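You operate a simulated robot arm through the tools that you are given. There is no shell and no other tool. Be economical: measure what you need, move in short steps, check, and stop when the job is done.

The job below is to be done with a simulated robot arm. You get a single attempt, and the scene is never put back.

JOB
Wind the grey magazine to L, stand the white board from CHECKED in slot 2, dial to TESTED.
Fine: latch bar down again; the other boards and the blue magazine stay as they are.

Only the result counts: the job must be done as asked and must still hold three seconds after the hand-in. Knocking over, shifting, dropping, spilling or breaking anything else fails it.

ROBOT AND FRAMES
A 6-joint arm with a two-finger parallel gripper, fixed in place. Base frame: the origin is at the foot of the arm, x ahead of it, y to its left, z up; the work surface is at about z = 760. Units: mm, rad, N and s.
With the tool pointing down near the work surface it reaches from about 360 to 820 mm from the base axis. Its first joint turns from -2.897 to 2.897 rad. Payload 3.91 kg.
Tool frame: the origin (TCP) lies between the finger pads and is the grasp point; the fingertips stand 30 mm ahead of it; z points along the fingers, y is the line along which they close. Largest opening 110 mm; finger width 20, thickness 10; the body of the gripper, 48 by 112 mm, starts 55 mm behind the TCP.
Orientation is that of the tool frame in the base frame, as a unit quaternion [w, x, y, z]. With the fingers straight down and closing along the base's y, the tool's x points along the base's -x, its y along +y and its z along -z.

CONTROLS
- The arm moves only by the tool jog_arm. Its argument "series" is a list of rows, each an object of numbers (a shift or turn left out is 0, a gripper value left out holds the last): "grip": the gripper command, from -1 (shut) to 1 (fully open), values between in proportion; "tx", "ty", "tz": the shift along the tool's x, y, z in units of 30 mm (1.0 is 30 mm); "ax", "ay", "az": the turn, a rotation vector about the tool's x, y, z in units of 5 degrees (1.0 is 5 degrees). In form: [{"grip": .., "tx": .., "ty": .., "tz": .., "ax": .., "ay": .., "az": ..}, ...]. A call has 1 to 10 rows; each row shifts and turns the commanded pose from where the row before left it, along the tool's axes as they then stand. A call with a number of a shift or a turn outside -1 to 1 is refused whole. A row lasts 0.2 s, in which the tool goes at most 50 mm and 0.15 rad; a call with a longer step from one row to the next is refused whole, and so is a gripper value outside its range. A pose out of reach is approached as far as the arm can. The call stops where the force on the tool passes 40 N (or 10 N more than at its start, if that is more) or the arm is blocked; 0.2 s more then pass. The fingers move at their own pace (about 45 mm/s each) and stop on an object; they squeeze with about 38 N. The grip force told is the motor's: it shows also when the fingers shut on nothing. Time passes only in rows, and 0.2 s behind the last, so rows that do not move let the fingers close. It gives the time, the measured TCP pose, the force on the tool (base axes), the opening and the grip force at its end, in the units of the frame above (readings bear some noise), with the torque about the TCP (base axes, N m) and any sound that the robot's microphone picked up.
- Cameras (640 x 400 px; columns grow to the right, rows downward): "scene" is fixed at [400.6, 515.1, 1544.7]; the picture's right is [-0.71, -0.71, -0.02], its down [-0.71, 0.71, 0.03] and it looks along [-0.01, 0.03, -1.00] (base axes); focal length 215 px, centre (320, 200). "wrist" rides on the gripper at [77, 7, -114] in the tool frame; the picture's right is [-0.09, 1.00, 0.00], its down [-0.80, -0.07, -0.59] and it looks along [-0.59, -0.05, 0.80] (tool axes); focal length 270 px, centre (320, 200). There is no depth. A picture from a camera that has moved, and an enlarged one, comes with that camera's place and axes in the base frame and with its lens. The place of the scene camera against the robot may be out by one fixed shift of up to 25 mm in any direction.
- get_image(camera): a new picture of that camera. No time passes.
- lift_body(by): slides the trunk up (or, below 0, down) by that many mm; the arm rides with it, the base frame stays. It gives what a move gives, with no picture.
- close_up(camera, box): a new picture of the part [left, top, right, bottom] of that camera's present view, enlarged. No time passes.
- finish_job(): hands the job in; it is judged then, once.

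Go step by step. Nothing tells you positions but the pictures and the camera data: compare them with the known pose of the tool, close in by small moves and look again before you grip or let go. The budget is 120 turns and 64 pictures, counting those below and the enlarged ones. Unless the task says otherwise, let go and move clear before handing in.

The tools are called by a JSON object that holds its "api" and its "payload". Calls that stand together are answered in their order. jog_arm: Moves the arm, as the interface text tells. Its arguments: {"type":"object","properties":{"series":{"type":"array"}},"required":["series"]} The other tools are called the same way: lift_body (by) slides the trunk up or down; get_image (camera) takes a picture; close_up (camera, box) takes an enlarged picture of a part of a camera's view; finish_job () hands the job in.

At the start:

```text
clock: 0.0
tool_pos: [375.5, 340.9, 1237.3]
ee_rot: [0.0, 0.0, 1.0, 0.001]
force: [-0.4, -0.6, 0.2]
ft_torque: [-0.02, -0.01, 0.03]
grip_width: 110.2
finger_force: 0.1
trunk travel left (down, up): [-475.0, 135.0]
```

scene: 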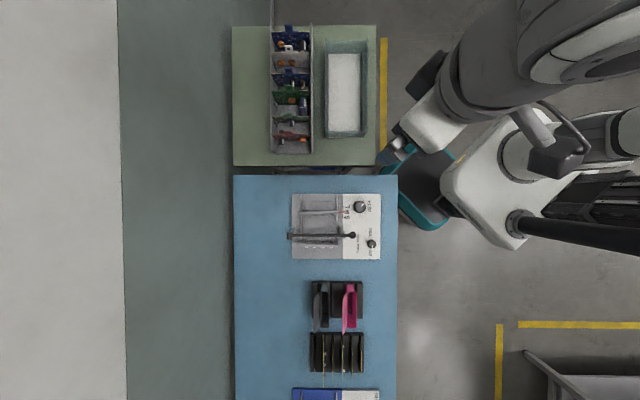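
wrist: 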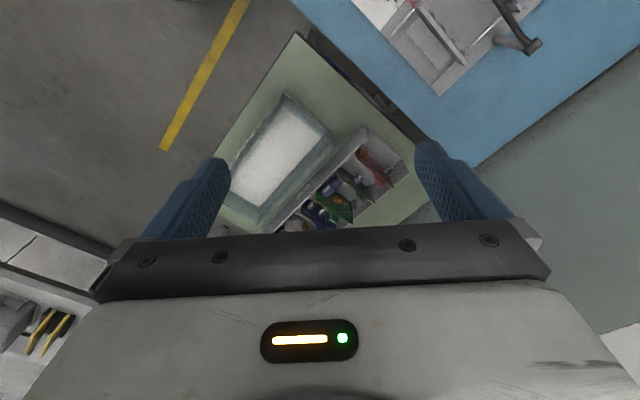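

I see a blue table with a grey magazine, two grippable racks and part of a blue magazine, and a green table with boards. I'll enlarge the parts to read labels.

{"api": "close_up", "payload": {"camera": "scene", "box": [280, 180, 400, 270]}}

{"api": "close_up", "payload": {"camera": "scene", "box": [280, 270, 400, 400]}}

{"api": "close_up", "payload": {"camera": "scene", "box": [230, 20, 390, 170]}}

```text
4.44 times, centred on (340, 225) of scene
camera zoom: at [400.6, 515.1, 1544.7], right [-0.71, -0.71, -0.02], down [-0.71, 0.71, 0.03], along [-0.01, 0.03, -1.0], focal length 955 px, centre (231, 89)
```

zoom: 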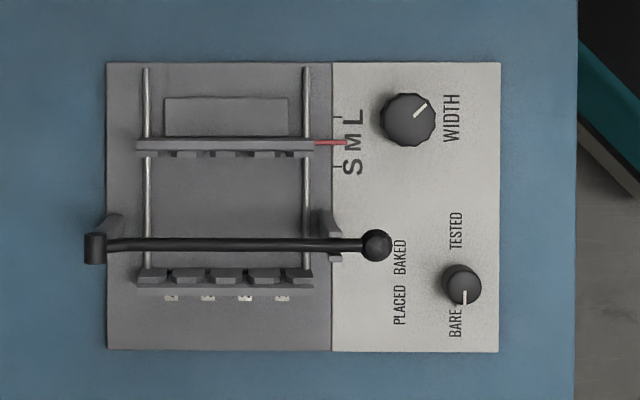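

```text
3.08 times, centred on (340, 335) of scene
camera zoom: at [400.6, 515.1, 1544.7], right [-0.71, -0.71, -0.02], down [-0.71, 0.71, 0.03], along [-0.01, 0.03, -1.0], focal length 661 px, centre (258, -215)
```

zoom: 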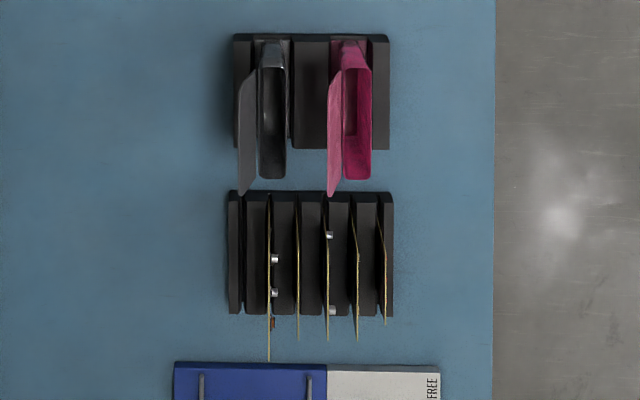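

```text
2.67 times, centred on (310, 95) of scene
camera zoom: at [400.6, 515.1, 1544.7], right [-0.71, -0.71, -0.02], down [-0.71, 0.71, 0.03], along [-0.01, 0.03, -1.0], focal length 573 px, centre (347, 480)
```

zoom: 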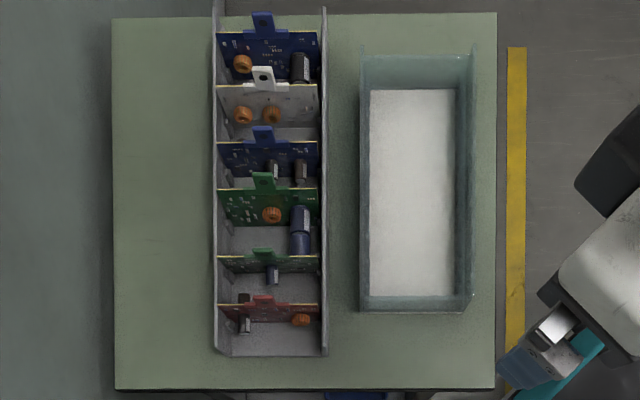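

Labels for CHECKED aren't visible yet; I'll enlarge the wrist view of the green table first.

{"api": "close_up", "payload": {"camera": "wrist", "box": [200, 80, 440, 240]}}

{"api": "close_up", "payload": {"camera": "wrist", "box": [340, 0, 580, 120]}}

```text
2.50 times, centred on (320, 160) of wrist
camera zoom: at [298.4, 345.5, 1351.4], right [0.09, 1.0, 0.0], down [0.8, -0.07, 0.59], along [0.59, -0.05, -0.8], focal length 676 px, centre (320, 300)
```

zoom: 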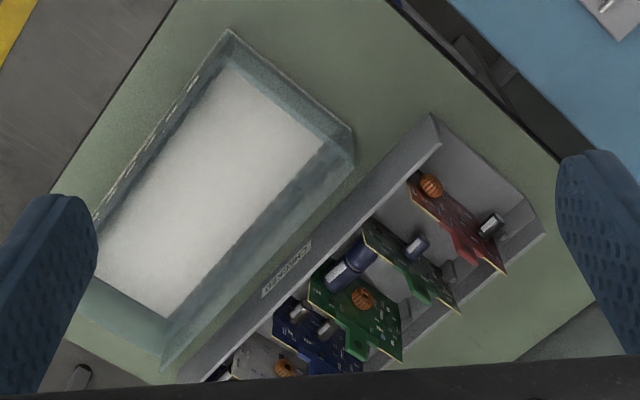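

```text
2.67 times, centred on (460, 60) of wrist
camera zoom: at [298.4, 345.5, 1351.4], right [0.09, 1.0, 0.0], down [0.8, -0.07, 0.59], along [0.59, -0.05, -0.8], focal length 721 px, centre (-53, 573)
```

zoom: 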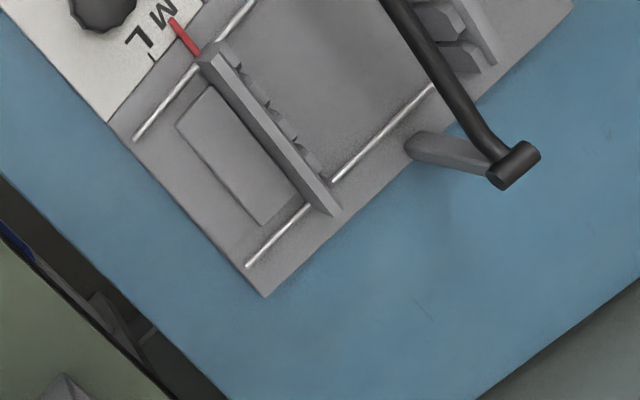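

The bin on the green table seems to be labelled CHECKED. I take the WIDTH knob to be near (279, 456); moving above it and looking with the wrist camera.

{"api": "jog_arm", "payload": {"series": [{"tx": 0.32, "ty": 0.383, "tz": 0.8}, {"tx": 0.32, "ty": 0.383, "tz": 0.8}, {"tx": 0.32, "ty": 0.383, "tz": 0.8}, {"tx": 0.32, "ty": 0.383, "tz": 0.8}, {"tx": 0.32, "ty": 0.383, "tz": 0.8}, {"tx": 0.32, "ty": 0.383, "tz": 0.8}, {"tx": 0.32, "ty": 0.383, "tz": 0.8}, {"tx": 0.32, "ty": 0.383, "tz": 0.8}, {"tx": 0.32, "ty": 0.383, "tz": 0.8}, {"tx": 0.32, "ty": 0.383, "tz": 0.8}]}}

{"api": "get_image", "payload": {"camera": "wrist"}}

```text
clock: 2.2
tool_pos: [279.1, 456.9, 998.1]
ee_rot: [0.0, 0.0, 1.0, 0.0]
force: [0.3, 0.1, -0.3]
ft_torque: [-0.04, 0.01, 0.0]
grip_width: 109.9
finger_force: 0.1
trunk travel left (down, up): [-475.0, 135.0]
```

```text
56 pictures are left
camera wrist: at [202.8, 461.3, 1111.5], right [0.09, 1.0, 0.0], down [0.8, -0.07, 0.59], along [0.59, -0.05, -0.8], focal length 270 px, centre (320, 200)
```

wrist: 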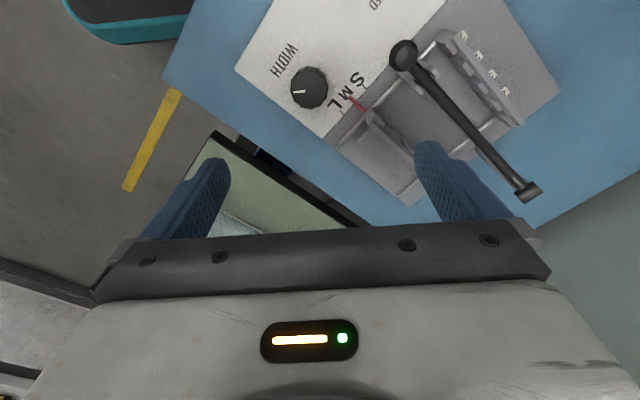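

Knob is roughly at (272, 445). Descending partway with fingers partly closed, then looking again.

{"api": "jog_arm", "payload": {"series": [{"grip": 0.3, "tx": 0.1, "ty": -0.2, "tz": 0.9}, {"tx": 0.1, "ty": -0.2, "tz": 0.9}, {"tz": 0.8}, {"tz": 0.7}]}}

{"api": "get_image", "payload": {"camera": "wrist"}}

```text
clock: 3.2
tool_pos: [273.4, 444.6, 898.2]
ee_rot: [0.0, 0.0, 1.0, -0.001]
force: [-0.8, 0.5, 0.3]
ft_torque: [-0.01, 0.0, 0.03]
grip_width: 71.3
finger_force: 0.1
trunk travel left (down, up): [-475.0, 135.0]
```

```text
55 pictures are left
camera wrist: at [196.3, 449.2, 1011.7], right [0.09, 1.0, 0.0], down [0.8, -0.07, 0.59], along [0.59, -0.05, -0.8], focal length 270 px, centre (320, 200)
```

wrist: 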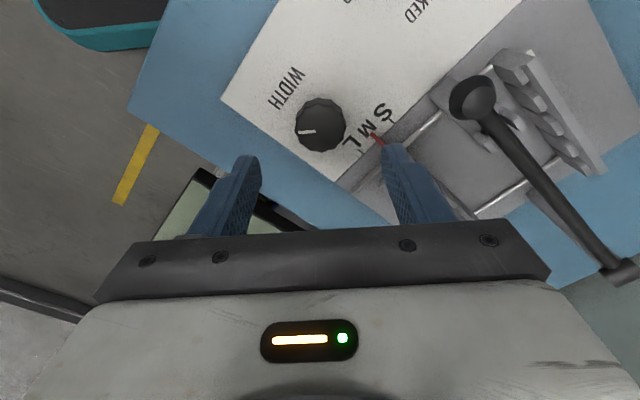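

Knob top looks near (270, 444, ~815), and the bar's ball near (247, 531, 855). Descending around the knob and closing.

{"api": "jog_arm", "payload": {"series": [{"tx": 0.1, "tz": 0.8}, {"tz": 0.8}, {"tz": 0.8}]}}

{"api": "get_image", "payload": {"camera": "wrist"}}

```text
clock: 4.0
tool_pos: [270.4, 444.2, 825.7]
ee_rot: [-0.001, 0.0, 1.0, -0.001]
force: [-0.1, 0.0, 0.4]
ft_torque: [0.04, 0.01, 0.0]
grip_width: 71.5
finger_force: 0.2
trunk travel left (down, up): [-475.0, 135.0]
```

```text
54 pictures are left
camera wrist: at [194.1, 448.5, 940.2], right [0.09, 1.0, 0.0], down [0.8, -0.07, 0.59], along [0.59, -0.05, -0.8], focal length 270 px, centre (320, 200)
```

wrist: 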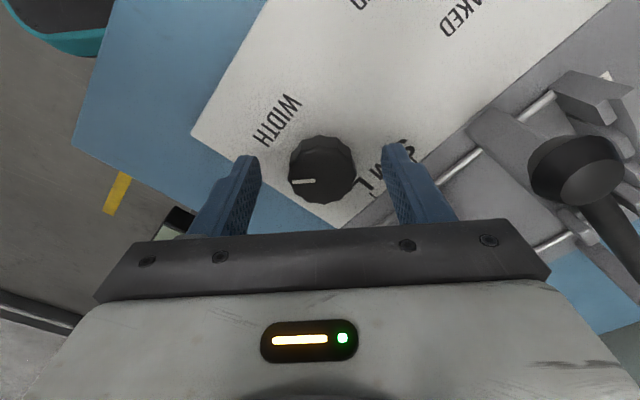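

Knob is centred between the fingers. Going slightly lower and closing.

{"api": "jog_arm", "payload": {"series": [{"tz": 0.15}, {"grip": -1}, {"grip": -1}, {"grip": -1}, {"grip": -1}]}}

```text
clock: 5.2
tool_pos: [269.8, 444.6, 822.8]
ee_rot: [0.0, 0.0, 1.0, 0.0]
force: [0.3, 6.6, -2.8]
ft_torque: [0.47, -0.05, 0.05]
grip_width: 41.5
finger_force: 44.7
trunk travel left (down, up): [-475.0, 135.0]
```

Knob gripped. Turning 40° one way (clockwise from above) and checking the carriage.

{"api": "jog_arm", "payload": {"series": [{"az": 1}, {"az": 1}, {"az": 1}, {"az": 1}, {"az": 1}, {"az": 1}, {"az": 1}, {"az": 1}]}}

{"api": "close_up", "payload": {"camera": "scene", "box": [280, 180, 400, 270]}}

```text
clock: 6.6
tool_pos: [271.0, 448.1, 822.0]
ee_rot: [0.002, 0.256, 0.967, 0.006]
force: [-1.8, 12.4, -14.7]
ft_torque: [0.66, 0.2, 0.12]
grip_width: 41.6
finger_force: 45.4
trunk travel left (down, up): [-475.0, 135.0]
stopped in row 7: the force on the tool passed its limit at 40 N (the readings are from after the stop); the commanded pose is now the measured one
```

```text
4.44 times, centred on (340, 225) of scene
camera zoom: at [400.6, 515.1, 1544.7], right [-0.71, -0.71, -0.02], down [-0.71, 0.71, 0.03], along [-0.01, 0.03, -1.0], focal length 955 px, centre (231, 89)
```

zoom: 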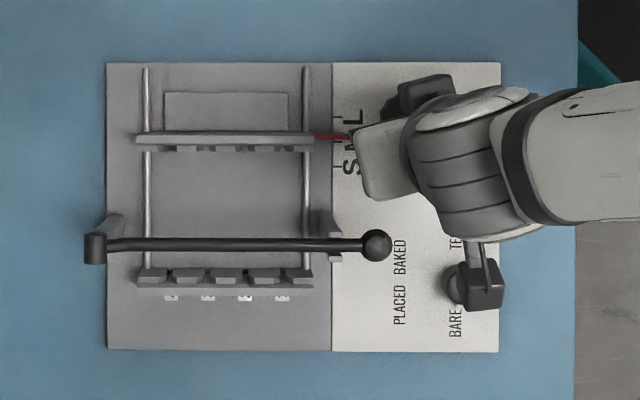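

It turned toward L (about 30° moved the carriage ~28% of the way). The knob axis seems a few mm further in +y; releasing, turning back past start and re-gripping there.

{"api": "jog_arm", "payload": {"series": [{"grip": 0.2}, {"grip": 0.2}, {"az": -1}, {"az": -1}, {"az": -1}, {"az": -1}, {"az": -1}, {"az": -1}]}}

{"api": "jog_arm", "payload": {"series": [{"az": -1}, {"az": -1}, {"az": -1}, {"az": -1}, {"az": -1}, {"az": -1}, {"az": -1}, {"az": -1}]}}

{"api": "get_image", "payload": {"camera": "wrist"}}

```text
clock: 8.4
tool_pos: [271.8, 446.4, 823.7]
ee_rot: [0.002, -0.003, 1.0, 0.004]
force: [-0.1, 0.2, -0.3]
ft_torque: [0.02, 0.01, 0.02]
grip_width: 66.1
finger_force: 0.1
trunk travel left (down, up): [-475.0, 135.0]
```

```text
clock: 10.2
tool_pos: [272.0, 445.6, 824.3]
ee_rot: [0.004, -0.345, 0.939, 0.004]
force: [0.3, 0.3, 0.0]
ft_torque: [-0.01, -0.03, 0.0]
grip_width: 66.0
finger_force: 0.1
trunk travel left (down, up): [-475.0, 135.0]
```

```text
52 pictures are left
camera wrist: at [208.5, 398.7, 937.2], right [-0.58, 0.82, 0.01], down [0.65, 0.46, 0.6], along [0.49, 0.35, -0.8], focal length 270 px, centre (320, 200)
```

wrist: 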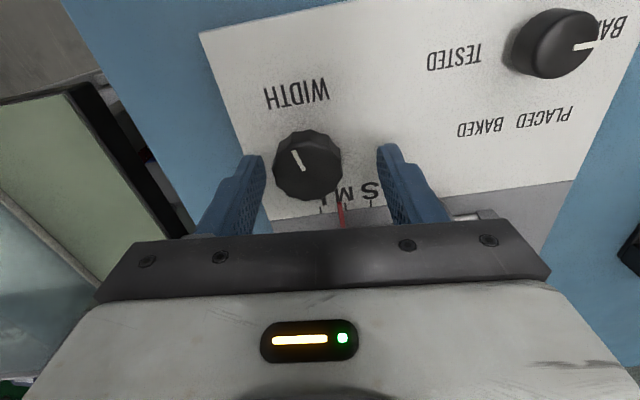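

The views together put the knob axis nearer (278, 443) with its top around z≈797. Shifting there, going lower, and re-gripping.

{"api": "jog_arm", "payload": {"series": [{"tx": -0.1, "ty": -0.19}, {"tz": 0.2}, {"tz": 0.2}, {}]}}

{"api": "get_image", "payload": {"camera": "wrist"}}

```text
clock: 11.2
tool_pos: [278.1, 445.1, 811.0]
ee_rot: [0.003, -0.343, 0.939, 0.004]
force: [0.7, 0.0, -0.1]
ft_torque: [0.0, -0.01, -0.01]
grip_width: 66.1
finger_force: 0.0
trunk travel left (down, up): [-475.0, 135.0]
```

```text
51 pictures are left
camera wrist: at [214.5, 397.6, 925.3], right [-0.58, 0.82, 0.01], down [0.65, 0.46, 0.6], along [0.49, 0.35, -0.8], focal length 270 px, centre (320, 200)
```

wrist: 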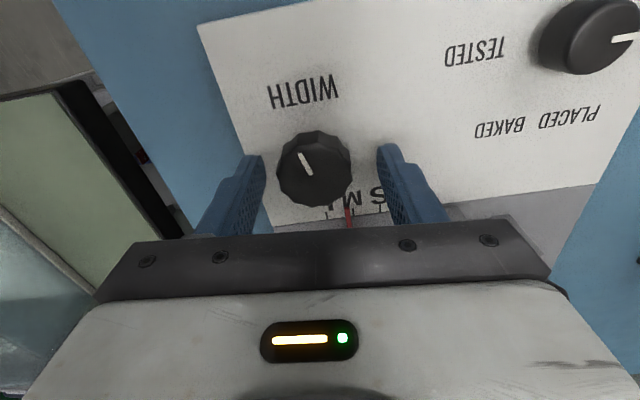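

Nearly centred; small correction, then grip.

{"api": "jog_arm", "payload": {"series": [{"tx": -0.12, "ty": -0.09}, {"grip": -1}, {"grip": -1}, {"grip": -1}, {"grip": -1}]}}

```text
clock: 12.4
tool_pos: [282.2, 444.8, 811.3]
ee_rot: [0.004, -0.344, 0.939, 0.002]
force: [-4.6, 3.9, 0.1]
ft_torque: [-0.29, -0.18, -0.02]
grip_width: 41.7
finger_force: 45.1
trunk travel left (down, up): [-475.0, 135.0]
```

{"api": "jog_arm", "payload": {"series": [{"az": 1}, {"az": 1}, {"az": 1}, {"az": 1}, {"az": 1}, {"az": 1}, {"az": 1}, {"az": 1}, {"az": 1}, {"az": 1}]}}

{"api": "close_up", "payload": {"camera": "scene", "box": [280, 180, 400, 270]}}

```text
clock: 14.6
tool_pos: [284.2, 443.6, 811.6]
ee_rot: [0.002, 0.087, 0.996, 0.006]
force: [15.0, -9.5, 10.2]
ft_torque: [-1.38, -0.73, -0.03]
grip_width: 41.6
finger_force: 45.2
trunk travel left (down, up): [-475.0, 135.0]
```

```text
4.44 times, centred on (340, 225) of scene
camera zoom: at [400.6, 515.1, 1544.7], right [-0.71, -0.71, -0.02], down [-0.71, 0.71, 0.03], along [-0.01, 0.03, -1.0], focal length 955 px, centre (231, 89)
```

zoom: 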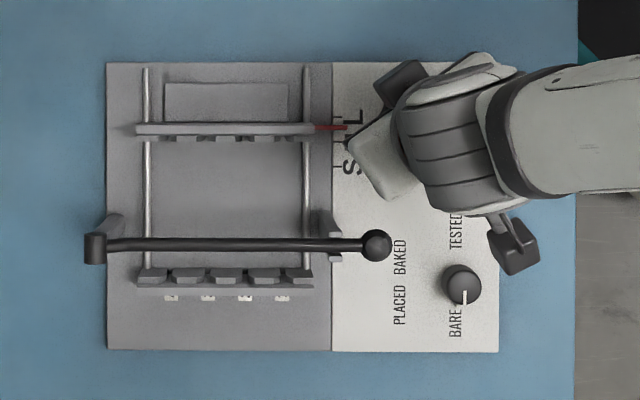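

About 11 px to L remains (~55°). Releasing, winding the wrist back, and re-gripping nearer the axis.

{"api": "jog_arm", "payload": {"series": [{"grip": 0.2}, {"grip": 0.2}, {"az": -1}, {"az": -1}, {"az": -1}, {"az": -1}, {"az": -1}, {"az": -1}, {"az": -1}, {"az": -1}]}}

{"api": "jog_arm", "payload": {"series": [{"az": -1}, {"az": -1}, {}]}}

{"api": "get_image", "payload": {"camera": "wrist"}}

```text
clock: 16.8
tool_pos: [282.2, 445.8, 812.1]
ee_rot: [0.004, -0.261, 0.965, 0.003]
force: [-0.2, -0.8, 0.2]
ft_torque: [-0.02, 0.01, -0.05]
grip_width: 65.9
finger_force: 0.0
trunk travel left (down, up): [-475.0, 135.0]
```

```text
clock: 17.6
tool_pos: [282.8, 444.1, 811.0]
ee_rot: [0.005, -0.345, 0.939, 0.003]
force: [-0.1, 0.4, -0.7]
ft_torque: [0.02, -0.03, -0.03]
grip_width: 66.0
finger_force: 0.0
trunk travel left (down, up): [-475.0, 135.0]
```

```text
49 pictures are left
camera wrist: at [218.9, 396.6, 924.4], right [-0.58, 0.82, 0.01], down [0.65, 0.46, 0.6], along [0.49, 0.35, -0.8], focal length 270 px, centre (320, 200)
```

wrist: 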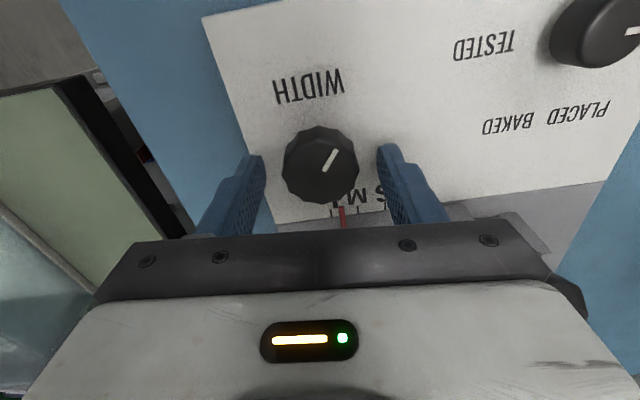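

{"api": "jog_arm", "payload": {"series": [{"tx": -0.12}, {"grip": -1}, {"grip": -1}, {"grip": -1}, {"grip": -1}]}}

{"api": "jog_arm", "payload": {"series": [{"az": 1}, {"az": 1}, {"az": 1}, {"az": 1}, {"az": 1}, {"az": 1}, {"az": 1}, {"az": 1}, {"az": 1}, {"az": 1}]}}

{"api": "close_up", "payload": {"camera": "scene", "box": [320, 190, 368, 220]}}

```text
clock: 18.8
tool_pos: [284.6, 447.4, 810.3]
ee_rot: [0.004, -0.344, 0.939, 0.003]
force: [-2.1, 2.8, -0.2]
ft_torque: [-0.31, 0.13, -0.01]
grip_width: 41.3
finger_force: 45.4
trunk travel left (down, up): [-475.0, 135.0]
```

```text
clock: 21.0
tool_pos: [286.3, 443.4, 812.1]
ee_rot: [0.0, 0.086, 0.996, 0.003]
force: [14.2, -35.9, -8.4]
ft_torque: [-1.34, -0.89, 0.12]
grip_width: 41.1
finger_force: 45.1
trunk travel left (down, up): [-475.0, 135.0]
```

```text
13.33 times, centred on (344, 205) of scene
camera zoom: at [400.6, 515.1, 1544.7], right [-0.71, -0.71, -0.02], down [-0.71, 0.71, 0.03], along [-0.01, 0.03, -1.0], focal length 2865 px, centre (0, 133)
```

zoom: 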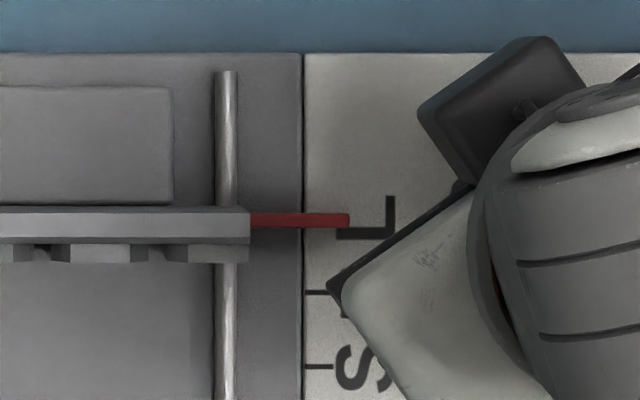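

Pointer now covers the L tick. Releasing and raising, then checking.

{"api": "jog_arm", "payload": {"series": [{"grip": 0.2}, {"grip": 0.2}, {"tz": -0.8}, {"tz": -0.9}, {"tz": -0.9}, {"tz": -0.9}, {"tz": -0.9}]}}

{"api": "get_image", "payload": {"camera": "wrist"}}

```text
clock: 22.6
tool_pos: [283.6, 445.1, 944.1]
ee_rot: [0.002, 0.086, 0.996, 0.006]
force: [0.8, 0.3, 0.2]
ft_torque: [0.0, 0.01, 0.0]
grip_width: 66.1
finger_force: 0.0
trunk travel left (down, up): [-475.0, 135.0]
```

```text
47 pictures are left
camera wrist: at [209.6, 462.1, 1058.6], right [0.26, 0.97, 0.01], down [0.77, -0.21, 0.6], along [0.58, -0.14, -0.8], focal length 270 px, centre (320, 200)
```

wrist: 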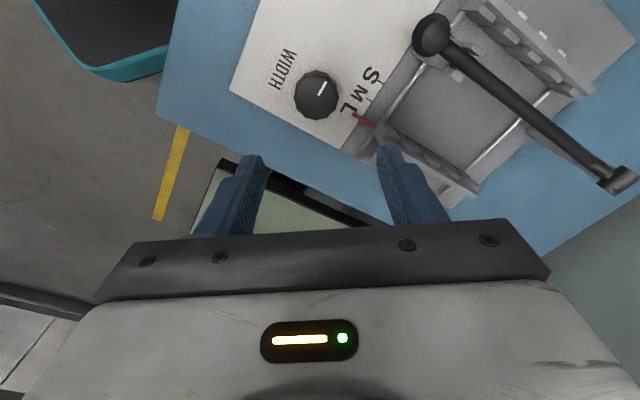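

WIDTH looks at L. Now the latch bar: ball end ≈ (247, 529, 860), pivot ≈ (391, 675, 870), swinging up in the vertical plane along the bar. Aligning the gripper to close across the bar and moving above the ball.

{"api": "jog_arm", "payload": {"series": [{"az": -1, "tz": -0.2}, {"az": -1, "tz": -0.2}, {"az": -1, "tz": -0.2}, {"az": -1}, {"az": -1}, {"az": -1}, {"az": -1}, {"az": -1}, {"az": -1}, {"az": -1}]}}

{"api": "jog_arm", "payload": {"series": [{"az": -1}, {"tx": -0.3, "ty": 0.9}, {"tx": -0.4, "ty": 0.9}, {"tx": -0.4, "ty": 1.0}, {}]}}

{"api": "get_image", "payload": {"camera": "wrist"}}

```text
clock: 24.8
tool_pos: [285.4, 445.2, 961.4]
ee_rot: [0.005, -0.346, 0.938, 0.004]
force: [0.3, 0.0, -0.4]
ft_torque: [-0.03, -0.01, 0.02]
grip_width: 66.2
finger_force: 0.0
trunk travel left (down, up): [-475.0, 135.0]
```

```text
clock: 26.0
tool_pos: [248.3, 528.5, 961.3]
ee_rot: [0.004, -0.384, 0.923, 0.004]
force: [-0.3, 0.3, -0.1]
ft_torque: [-0.02, 0.0, 0.02]
grip_width: 66.0
finger_force: 0.0
trunk travel left (down, up): [-475.0, 135.0]
```

```text
46 pictures are left
camera wrist: at [188.2, 475.5, 1073.8], right [-0.65, 0.76, 0.0], down [0.61, 0.51, 0.6], along [0.46, 0.39, -0.8], focal length 270 px, centre (320, 200)
```

wrist: 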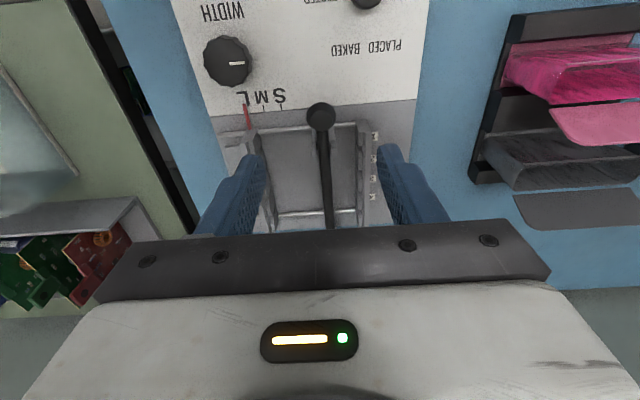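

Ball is centred. Descending to it and looking before gripping.

{"api": "jog_arm", "payload": {"series": [{"tz": 0.8}, {"tz": 0.8}, {"tz": 0.8}, {"tz": 0.7}, {}]}}

{"api": "get_image", "payload": {"camera": "wrist"}}

```text
clock: 27.2
tool_pos: [249.0, 530.5, 867.4]
ee_rot: [0.004, -0.383, 0.924, 0.004]
force: [-0.5, -0.2, 0.3]
ft_torque: [0.02, 0.02, -0.04]
grip_width: 66.0
finger_force: 0.1
trunk travel left (down, up): [-475.0, 135.0]
```

```text
45 pictures are left
camera wrist: at [189.4, 476.8, 980.7], right [-0.65, 0.76, 0.0], down [0.61, 0.51, 0.6], along [0.46, 0.39, -0.8], focal length 270 px, centre (320, 200)
```

wrist: 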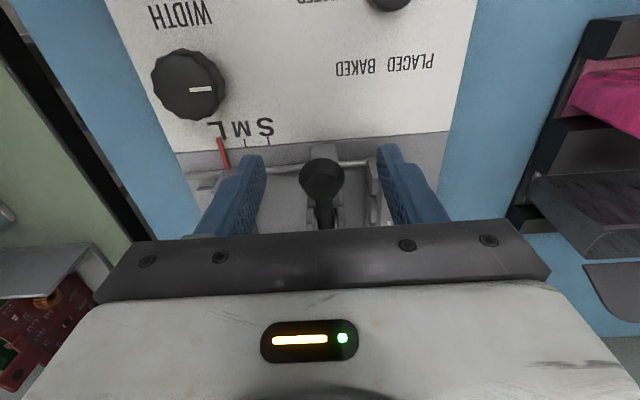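

{"api": "jog_arm", "payload": {"series": [{"grip": -0.3}, {"grip": -0.3}, {"tz": 0.3}, {"grip": -1}, {"grip": -1}, {"grip": -1}]}}

```text
clock: 28.6
tool_pos: [248.2, 531.7, 858.5]
ee_rot: [0.005, -0.385, 0.923, 0.004]
force: [-7.3, 9.5, 1.1]
ft_torque: [0.12, -0.14, -0.05]
grip_width: 22.8
finger_force: 45.7
trunk travel left (down, up): [-475.0, 135.0]
```

Ball gripped. Lifting along the arc in small steps.

{"api": "jog_arm", "payload": {"series": [{"tx": -0.02, "tz": -0.4}, {"tx": -0.03, "tz": -0.42}, {"tx": -0.15, "tz": -0.81}, {"tx": -0.25, "tz": -0.78}]}}

```text
clock: 29.6
tool_pos: [254.4, 539.3, 932.7]
ee_rot: [0.004, -0.384, 0.923, 0.003]
force: [-24.6, 9.0, -2.1]
ft_torque: [-0.56, 0.59, -0.18]
grip_width: 22.7
finger_force: 45.3
trunk travel left (down, up): [-475.0, 135.0]
```

Tracking the arc; there's a sideways load, so I'll correct slightly along the closing axis and continue.

{"api": "jog_arm", "payload": {"series": [{"tx": -0.15, "ty": 0.1, "tz": -0.77}, {"tx": -0.4, "tz": -0.73}, {"tx": -0.48, "tz": -0.68}, {"tx": -0.56, "tz": -0.61}]}}

```text
clock: 30.6
tool_pos: [290.1, 573.1, 1016.5]
ee_rot: [0.003, -0.384, 0.923, 0.002]
force: [0.3, -8.2, -4.7]
ft_torque: [-0.9, 0.91, 0.01]
grip_width: 22.7
finger_force: 45.0
trunk travel left (down, up): [-475.0, 135.0]
```

{"api": "jog_arm", "payload": {"series": [{"tx": -0.63, "tz": -0.54}, {"tx": -0.7, "tz": -0.46}, {"tx": -0.75, "tz": -0.37}, {"tx": -0.79, "tz": -0.28}]}}

{"api": "get_image", "payload": {"camera": "scene"}}

```text
clock: 31.6
tool_pos: [350.4, 634.2, 1069.2]
ee_rot: [0.005, -0.384, 0.923, 0.004]
force: [1.0, -4.5, -2.7]
ft_torque: [-0.42, 0.56, 0.03]
grip_width: 23.0
finger_force: 44.6
trunk travel left (down, up): [-475.0, 135.0]
```

```text
44 pictures are left
```

scene: 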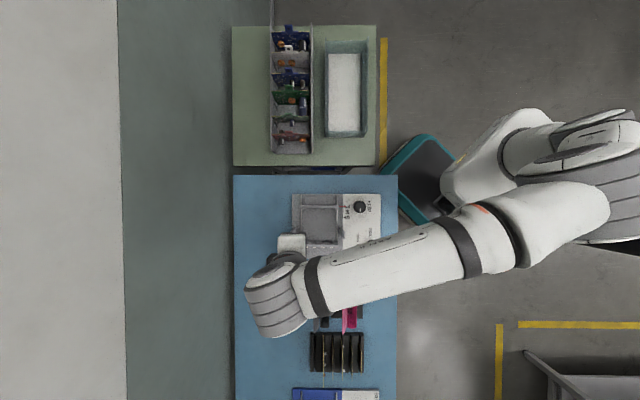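

{"api": "jog_arm", "payload": {"series": [{"tx": -0.81, "tz": -0.18}, {"tx": -0.83, "tz": -0.08}, {"tx": -0.83, "tz": 0.02}, {}]}}

```text
clock: 32.6
tool_pos: [383.4, 666.5, 1076.1]
ee_rot: [0.007, -0.386, 0.922, 0.006]
force: [-18.0, 15.0, 33.2]
ft_torque: [-0.24, 0.44, -0.2]
grip_width: 22.5
finger_force: 45.1
out of reach, approached as far as the arm can: row 2, 3
trunk travel left (down, up): [-475.0, 135.0]
```

Reach limit hit with the bar about upright. I'll tilt the gripper outward about the closing axis so the wrist comes inboard and the bar can go past vertical.

{"api": "jog_arm", "payload": {"series": [{"tx": 0.6, "ay": -1}, {"ay": -1}, {"ay": -1}, {"ay": -1}, {"ay": -1}, {"ay": -1}]}}

```text
clock: 34.0
tool_pos: [373.5, 651.9, 1069.9]
ee_rot: [0.243, -0.37, 0.89, 0.104]
force: [0.7, -0.1, 0.2]
ft_torque: [-0.01, 0.0, 0.0]
grip_width: 0.0
finger_force: 37.2
trunk travel left (down, up): [-475.0, 135.0]
```

The ball slipped out of the fingers. Looking at where the bar is.

{"api": "get_image", "payload": {"camera": "wrist"}}

{"api": "close_up", "payload": {"camera": "scene", "box": [240, 180, 400, 280]}}

```text
43 pictures are left
camera wrist: at [282.1, 565.6, 1128.9], right [-0.65, 0.75, 0.05], down [0.32, 0.22, 0.92], along [0.68, 0.62, -0.39], focal length 270 px, centre (320, 200)
```

wrist: 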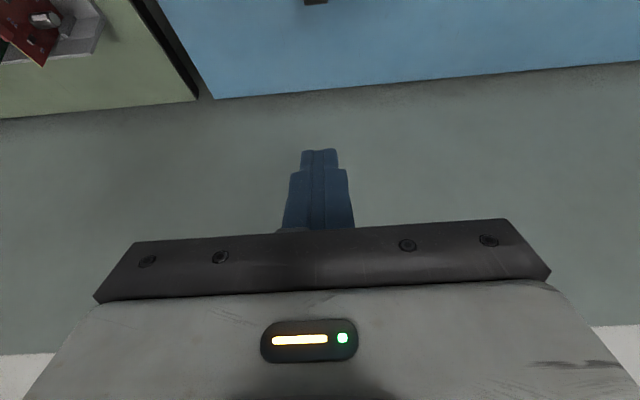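

```text
4.00 times, centred on (320, 230) of scene
camera zoom: at [400.6, 515.1, 1544.7], right [-0.71, -0.71, -0.02], down [-0.71, 0.71, 0.03], along [-0.01, 0.03, -1.0], focal length 859 px, centre (320, 80)
```

zoom: 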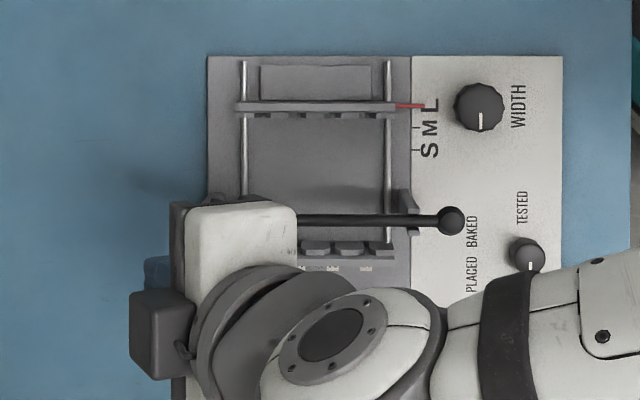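

The bar fell back down undamaged. Refit of the arc: pivot ≈ (398, 681, 868), R ≈ 212. I'll re-grip the ball with the gripper already tilted ~40° outward so reach suffices past vertical.

{"api": "jog_arm", "payload": {"series": [{"ay": -1, "grip": -0.1}, {"ay": -1}, {"tx": 0.9, "tz": -0.07, "ty": 0.02}, {"tx": 0.9, "tz": -0.07, "ty": 0.02}, {"tx": 0.9, "tz": -0.07, "ty": 0.02}, {"tx": 0.9, "tz": -0.07, "ty": 0.02}, {"tx": 0.9, "tz": -0.07, "ty": 0.02}, {"tx": 0.9, "tz": -0.07, "ty": 0.02}, {"tx": 0.9, "tz": -0.07, "ty": 0.02}, {"tx": 0.9, "tz": -0.07, "ty": 0.02}]}}

{"api": "jog_arm", "payload": {"series": [{"tx": 0.9, "tz": -0.07, "ty": 0.03}, {"tx": 0.85, "tz": -0.04}, {}]}}

{"api": "get_image", "payload": {"camera": "wrist"}}

```text
clock: 36.2
tool_pos: [249.1, 530.7, 941.5]
ee_rot: [0.32, -0.361, 0.865, 0.135]
force: [0.0, 0.1, 0.5]
ft_torque: [0.03, 0.02, 0.02]
grip_width: 49.4
finger_force: 0.1
trunk travel left (down, up): [-475.0, 135.0]
```

```text
clock: 37.0
tool_pos: [218.4, 502.3, 911.9]
ee_rot: [0.32, -0.36, 0.866, 0.134]
force: [0.6, 0.4, 0.2]
ft_torque: [0.02, 0.0, -0.03]
grip_width: 49.5
finger_force: 0.3
trunk travel left (down, up): [-475.0, 135.0]
```

```text
41 pictures are left
camera wrist: at [119.9, 410.5, 947.7], right [-0.66, 0.75, 0.06], down [0.21, 0.11, 0.97], along [0.72, 0.65, -0.23], focal length 270 px, centre (320, 200)
```

wrist: 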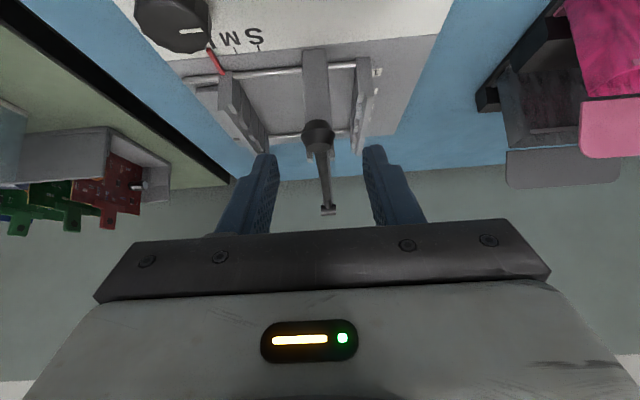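

Lined up on the ball; advancing 70 mm along the tool axis and gripping.

{"api": "jog_arm", "payload": {"series": [{"tz": 0.8}, {"tz": 0.8}, {"tz": 0.75}, {}, {"grip": -1}, {"grip": -1}, {"grip": -1}, {"grip": -1}]}}

```text
clock: 38.8
tool_pos: [251.1, 534.8, 856.5]
ee_rot: [0.319, -0.359, 0.867, 0.134]
force: [12.4, -8.4, -0.9]
ft_torque: [-0.11, 0.17, 0.1]
grip_width: 22.6
finger_force: 44.8
trunk travel left (down, up): [-475.0, 135.0]
```

Gripped. Lifting along the arc.

{"api": "jog_arm", "payload": {"series": [{"ty": -0.05}, {"tx": -0.565, "tz": -0.653}, {"tx": -0.641, "tz": -0.577}, {"tx": -0.707, "tz": -0.495}, {"tx": -0.762, "tz": -0.405}]}}

{"api": "jog_arm", "payload": {"series": [{"tx": -0.806, "tz": -0.312}, {"tx": -0.838, "tz": -0.211}, {"tx": -0.857, "tz": -0.108}]}}

```text
clock: 40.0
tool_pos: [264.4, 546.3, 958.1]
ee_rot: [0.319, -0.36, 0.866, 0.136]
force: [5.2, -7.1, -5.0]
ft_torque: [-0.5, 0.86, 0.03]
grip_width: 22.7
finger_force: 45.0
trunk travel left (down, up): [-475.0, 135.0]
```

```text
clock: 40.8
tool_pos: [295.3, 578.6, 1021.4]
ee_rot: [0.319, -0.36, 0.866, 0.134]
force: [3.2, -3.9, -8.2]
ft_torque: [-0.62, 0.86, 0.05]
grip_width: 22.8
finger_force: 45.1
trunk travel left (down, up): [-475.0, 135.0]
```

Low forces; continuing toward and past vertical.

{"api": "jog_arm", "payload": {"series": [{"tx": -0.864}, {"tx": -0.856, "tz": 0.105}, {"tx": -0.837, "tz": 0.206}, {"tx": -0.808, "tz": 0.308}, {"tx": -0.762, "tz": 0.404}]}}

{"api": "jog_arm", "payload": {"series": [{"tx": -0.708, "tz": 0.494}, {"tx": -0.642, "tz": 0.578}, {}]}}

```text
clock: 42.0
tool_pos: [377.7, 662.1, 1077.0]
ee_rot: [0.319, -0.36, 0.866, 0.135]
force: [2.4, -2.0, -7.7]
ft_torque: [0.1, -0.02, 0.02]
grip_width: 22.0
finger_force: 44.8
trunk travel left (down, up): [-475.0, 135.0]
```

```text
clock: 42.8
tool_pos: [413.4, 697.0, 1079.1]
ee_rot: [0.319, -0.361, 0.866, 0.136]
force: [0.2, -0.1, 0.3]
ft_torque: [0.0, 0.02, 0.0]
grip_width: 0.0
finger_force: 37.6
trunk travel left (down, up): [-475.0, 135.0]
```

The ball slipped out again near vertical; checking which way the bar went.

{"api": "get_image", "payload": {"camera": "wrist"}}

{"api": "close_up", "payload": {"camera": "scene", "box": [240, 180, 400, 280]}}

```text
40 pictures are left
camera wrist: at [315.1, 605.8, 1115.7], right [-0.66, 0.75, 0.06], down [0.21, 0.1, 0.97], along [0.72, 0.65, -0.23], focal length 270 px, centre (320, 200)
```

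wrist: 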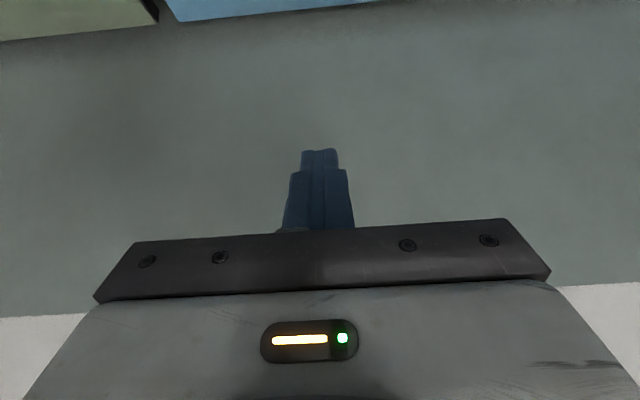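

```text
4.00 times, centred on (320, 230) of scene
camera zoom: at [400.6, 515.1, 1544.7], right [-0.71, -0.71, -0.02], down [-0.71, 0.71, 0.03], along [-0.01, 0.03, -1.0], focal length 859 px, centre (320, 80)
```

zoom: 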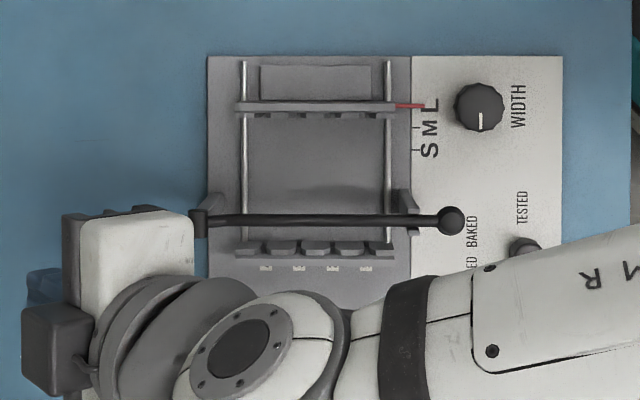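

The bar fell back again; the scene view says its true radius is ~200 mm, so my arc was too big and the ball slid out. Going back to the pre-grasp spot and redoing with R = 200, pivot ≈ (388, 673, 872).

{"api": "jog_arm", "payload": {"series": [{"grip": -0.1, "tx": 0.3, "tz": -0.6}, {"tx": 0.935, "tz": -0.094}, {"tx": 0.935, "tz": -0.094}, {"tx": 0.935, "tz": -0.094}, {"tx": 0.935, "tz": -0.094}, {"tx": 0.935, "tz": -0.094}, {"tx": 0.935, "tz": -0.094}, {"tx": 0.935, "tz": -0.094}, {"tx": 0.935, "tz": -0.094}, {"tx": 0.935, "tz": -0.094}]}}

{"api": "jog_arm", "payload": {"series": [{"tx": 0.935, "tz": -0.094}, {"tx": 0.935, "tz": -0.094}, {}]}}

{"api": "get_image", "payload": {"camera": "wrist"}}

```text
clock: 45.0
tool_pos: [253.2, 535.1, 942.8]
ee_rot: [0.32, -0.361, 0.866, 0.136]
force: [0.4, -0.2, 0.3]
ft_torque: [-0.03, -0.03, 0.01]
grip_width: 49.7
finger_force: 0.2
trunk travel left (down, up): [-475.0, 135.0]
```

```text
clock: 45.8
tool_pos: [219.7, 502.9, 910.1]
ee_rot: [0.319, -0.361, 0.866, 0.135]
force: [0.9, 0.7, -0.3]
ft_torque: [0.03, 0.0, 0.0]
grip_width: 49.5
finger_force: 0.0
trunk travel left (down, up): [-475.0, 135.0]
```

```text
38 pictures are left
camera wrist: at [121.8, 410.8, 946.7], right [-0.66, 0.75, 0.06], down [0.21, 0.11, 0.97], along [0.72, 0.65, -0.23], focal length 270 px, centre (320, 200)
```

wrist: 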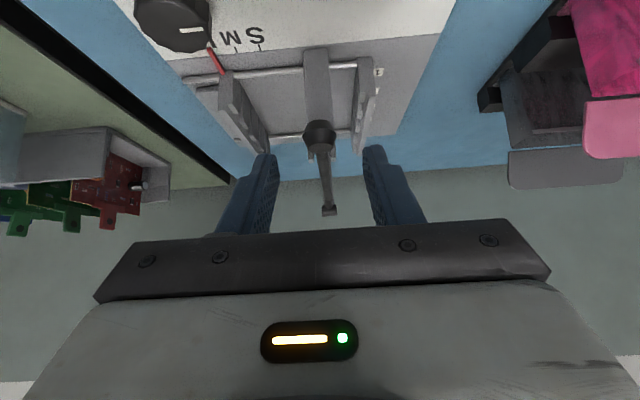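

{"api": "jog_arm", "payload": {"series": [{"tx": 0.1, "tz": 0.7}, {"tz": 0.75}, {"tz": 0.75}, {}]}}

{"api": "get_image", "payload": {"camera": "wrist"}}

```text
clock: 46.8
tool_pos: [248.9, 531.9, 857.7]
ee_rot: [0.32, -0.36, 0.866, 0.135]
force: [-0.5, 0.0, -0.6]
ft_torque: [0.01, 0.01, -0.02]
grip_width: 49.7
finger_force: 0.1
trunk travel left (down, up): [-475.0, 135.0]
```

```text
37 pictures are left
camera wrist: at [150.4, 440.3, 895.2], right [-0.66, 0.75, 0.06], down [0.21, 0.11, 0.97], along [0.72, 0.65, -0.23], focal length 270 px, centre (320, 200)
```

wrist: 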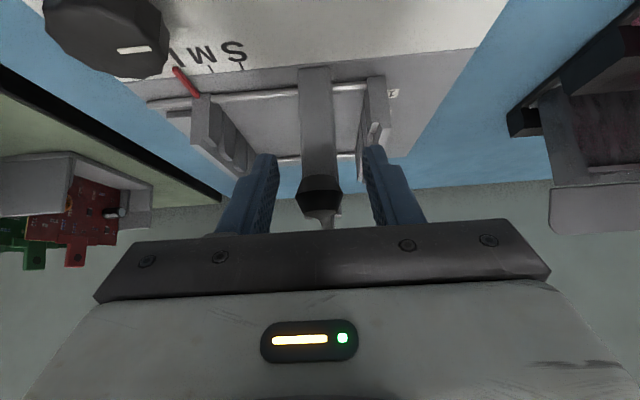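

Ball sits exactly at the TCP. Grip and lift with the corrected arc.

{"api": "jog_arm", "payload": {"series": [{"grip": -1}, {"grip": -1}, {"grip": -1}, {"grip": -1}, {"tx": -0.514, "tz": -0.63}, {"tx": -0.587, "tz": -0.565}, {"tx": -0.653, "tz": -0.488}, {"tx": -0.705, "tz": -0.405}]}}

{"api": "jog_arm", "payload": {"series": [{"tx": -0.751, "tz": -0.314}, {"tx": -0.783, "tz": -0.222}, {"tx": -0.805, "tz": -0.125}, {"tx": -0.814, "tz": -0.026}, {}]}}

{"api": "get_image", "payload": {"camera": "wrist"}}

```text
clock: 48.6
tool_pos: [260.9, 542.9, 953.2]
ee_rot: [0.319, -0.36, 0.866, 0.135]
force: [-3.3, -4.8, -3.2]
ft_torque: [-0.66, 0.83, 0.1]
grip_width: 22.9
finger_force: 45.2
trunk travel left (down, up): [-475.0, 135.0]
```

```text
clock: 49.8
tool_pos: [301.0, 583.8, 1030.6]
ee_rot: [0.32, -0.361, 0.866, 0.135]
force: [-5.1, -1.9, -1.4]
ft_torque: [-0.59, 0.57, -0.03]
grip_width: 22.8
finger_force: 45.0
trunk travel left (down, up): [-475.0, 135.0]
```

```text
36 pictures are left
camera wrist: at [202.3, 491.5, 1067.5], right [-0.66, 0.75, 0.06], down [0.21, 0.1, 0.97], along [0.72, 0.65, -0.22], focal length 270 px, centre (320, 200)
```

wrist: 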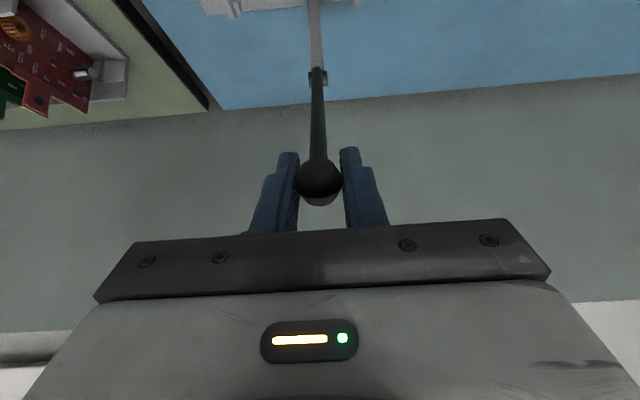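

Ball is well held, slightly low in the pads; trimming 3 mm and continuing.

{"api": "jog_arm", "payload": {"series": [{"tx": -0.75, "tz": 0.15}, {"tx": -0.796, "tz": 0.172}, {"tx": -0.768, "tz": 0.267}, {"tx": -0.729, "tz": 0.36}, {"tx": -0.68, "tz": 0.445}, {}]}}

{"api": "get_image", "payload": {"camera": "wrist"}}

```text
clock: 51.2
tool_pos: [380.6, 663.8, 1073.7]
ee_rot: [0.32, -0.36, 0.866, 0.135]
force: [5.8, -6.8, 3.9]
ft_torque: [-0.19, 0.16, 0.1]
grip_width: 23.0
finger_force: 45.1
trunk travel left (down, up): [-475.0, 135.0]
```

```text
35 pictures are left
camera wrist: at [282.3, 571.7, 1109.9], right [-0.66, 0.75, 0.06], down [0.21, 0.1, 0.97], along [0.72, 0.65, -0.22], focal length 270 px, centre (320, 200)
```

wrist: 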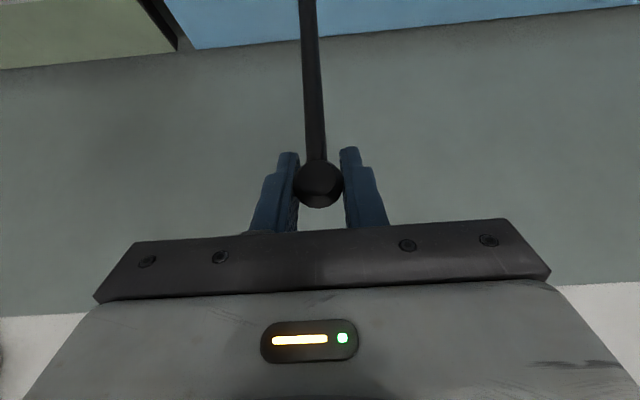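

Still well held near vertical; continuing past it.

{"api": "jog_arm", "payload": {"series": [{"tx": -0.621, "tz": 0.526}, {"tx": -0.552, "tz": 0.598}, {"tx": -0.24, "tz": 0.33}, {}]}}

```text
clock: 52.2
tool_pos: [421.9, 704.8, 1069.0]
ee_rot: [0.32, -0.36, 0.866, 0.136]
force: [-3.4, -17.9, 9.2]
ft_torque: [-0.46, 0.48, 0.12]
grip_width: 22.9
finger_force: 45.6
trunk travel left (down, up): [-475.0, 135.0]
```

Bar is at ~103°, likely at its stop. Opening and backing off, then checking it stays.

{"api": "jog_arm", "payload": {"series": [{"grip": -0.3}, {"grip": -0.1}, {}, {"tz": -0.5}, {"tz": -0.9}, {"tz": -0.9}, {"tz": -0.9}]}}

{"api": "get_image", "payload": {"camera": "wrist"}}

```text
clock: 53.8
tool_pos: [378.2, 661.8, 1139.0]
ee_rot: [0.319, -0.36, 0.866, 0.135]
force: [-0.1, -0.2, 0.5]
ft_torque: [0.01, 0.01, -0.02]
grip_width: 49.7
finger_force: 0.1
trunk travel left (down, up): [-475.0, 135.0]
```

```text
34 pictures are left
camera wrist: at [280.0, 570.5, 1176.4], right [-0.66, 0.75, 0.06], down [0.21, 0.11, 0.97], along [0.72, 0.65, -0.23], focal length 270 px, centre (320, 200)
```

wrist: 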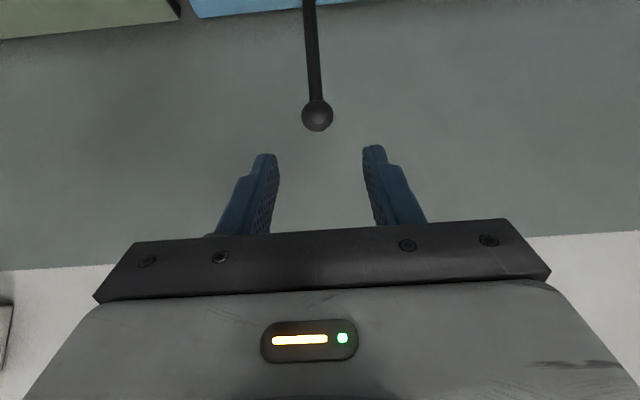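

The bar stays up. Now un-tilting partly and travelling toward the CHECKED bin for a look at the white board.

{"api": "jog_arm", "payload": {"series": [{"ay": 1}, {"ay": 1}, {"ay": 1}, {"ay": 1}, {"tx": 0.145, "ty": -0.971, "tz": 0.0}, {"tx": 0.145, "ty": -0.971, "tz": 0.0}, {"tx": 0.145, "ty": -0.971, "tz": 0.0}, {"tx": 0.145, "ty": -0.971, "tz": 0.0}, {"tx": 0.145, "ty": -0.971, "tz": 0.0}, {"tx": 0.145, "ty": -0.971, "tz": 0.0}]}}

{"api": "jog_arm", "payload": {"series": [{"tx": 0.145, "ty": -0.971, "tz": 0.08}, {"tx": 0.145, "ty": -0.971, "tz": 0.08}, {"tx": 0.145, "ty": -0.971, "tz": 0.08}, {"tx": 0.145, "ty": -0.971, "tz": 0.08}, {"tx": 0.145, "ty": -0.971, "tz": 0.08}, {"tx": 0.145, "ty": -0.971, "tz": 0.08}, {"tx": 0.145, "ty": -0.971, "tz": 0.08}, {"tx": 0.145, "ty": -0.971, "tz": 0.08}, {"tx": 0.145, "ty": -0.971, "tz": 0.08}, {"tx": 0.145, "ty": -0.971, "tz": 0.08}]}}

{"api": "get_image", "payload": {"camera": "wrist"}}

{"api": "close_up", "payload": {"camera": "scene", "box": [280, 180, 400, 270]}}

```text
clock: 56.0
tool_pos: [487.0, 519.9, 1130.3]
ee_rot: [0.164, -0.379, 0.908, 0.07]
force: [0.1, -0.1, -0.3]
ft_torque: [-0.01, 0.01, -0.01]
grip_width: 49.1
finger_force: 0.0
trunk travel left (down, up): [-475.0, 135.0]
```

```text
clock: 58.2
tool_pos: [671.1, 291.9, 1090.3]
ee_rot: [0.164, -0.378, 0.908, 0.071]
force: [-0.2, 0.2, 0.4]
ft_torque: [-0.02, -0.03, 0.0]
grip_width: 49.4
finger_force: 0.2
trunk travel left (down, up): [-475.0, 135.0]
```

```text
33 pictures are left
camera wrist: at [587.8, 215.6, 1170.0], right [-0.65, 0.76, 0.04], down [0.43, 0.33, 0.84], along [0.63, 0.56, -0.55], focal length 270 px, centre (320, 200)
```

wrist: 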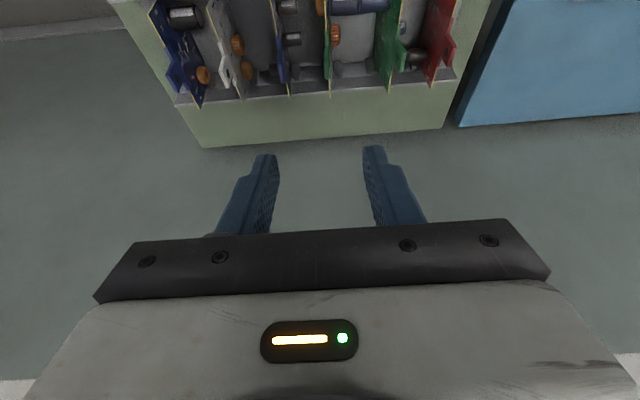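

```text
4.44 times, centred on (340, 225) of scene
camera zoom: at [400.6, 515.1, 1544.7], right [-0.71, -0.71, -0.02], down [-0.71, 0.71, 0.03], along [-0.01, 0.03, -1.0], focal length 955 px, centre (231, 89)
```

zoom: 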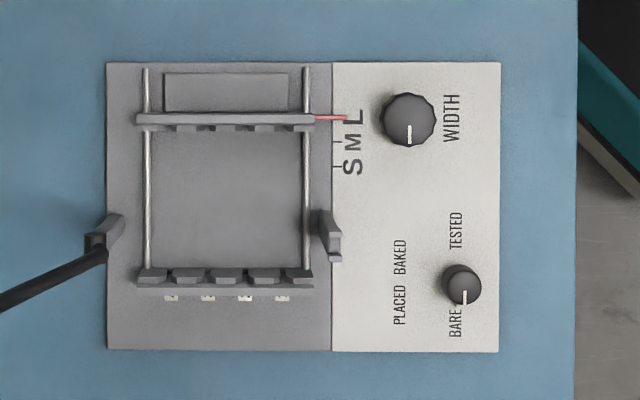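

WIDTH pointer is at L. Enlarging the bin to see the white board's tab and neighbours.

{"api": "close_up", "payload": {"camera": "wrist", "box": [140, 0, 332, 120]}}

```text
3.33 times, centred on (236, 60) of wrist
camera zoom: at [587.8, 215.6, 1170.0], right [-0.65, 0.76, 0.04], down [0.43, 0.33, 0.84], along [0.63, 0.56, -0.55], focal length 901 px, centre (600, 667)
```

zoom: 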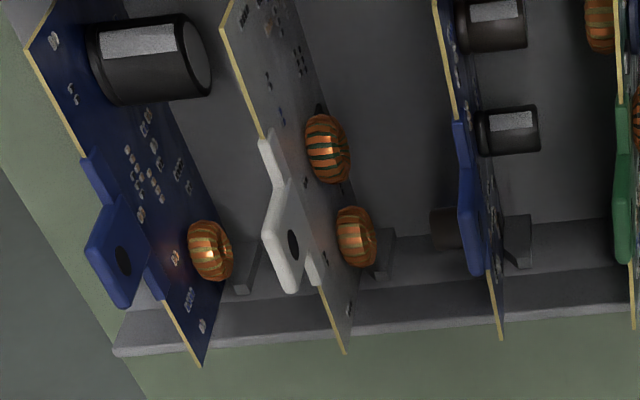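

White board's tab has a plastic grip with a hole, estimated near (803, 260). Moving above it.

{"api": "jog_arm", "payload": {"series": [{"tx": -0.134, "ty": -0.76, "tz": 0.9}, {"tx": -0.134, "ty": -0.76, "tz": 0.9}, {"tx": -0.134, "ty": -0.76, "tz": 0.9}, {"tx": -0.134, "ty": -0.76, "tz": 0.9}, {"tx": -0.134, "ty": -0.76, "tz": 0.9}, {}]}}

{"api": "get_image", "payload": {"camera": "wrist"}}

```text
clock: 59.6
tool_pos: [799.3, 259.3, 970.4]
ee_rot: [0.164, -0.378, 0.908, 0.07]
force: [-0.7, -0.3, -0.6]
ft_torque: [0.01, 0.02, -0.01]
grip_width: 49.7
finger_force: 0.0
trunk travel left (down, up): [-475.0, 135.0]
```

```text
30 pictures are left
camera wrist: at [714.9, 182.3, 1050.8], right [-0.65, 0.76, 0.03], down [0.43, 0.33, 0.84], along [0.63, 0.56, -0.54], focal length 270 px, centre (320, 200)
```

wrist: 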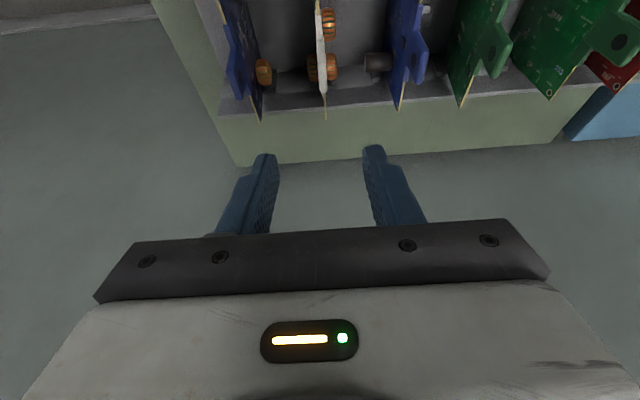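

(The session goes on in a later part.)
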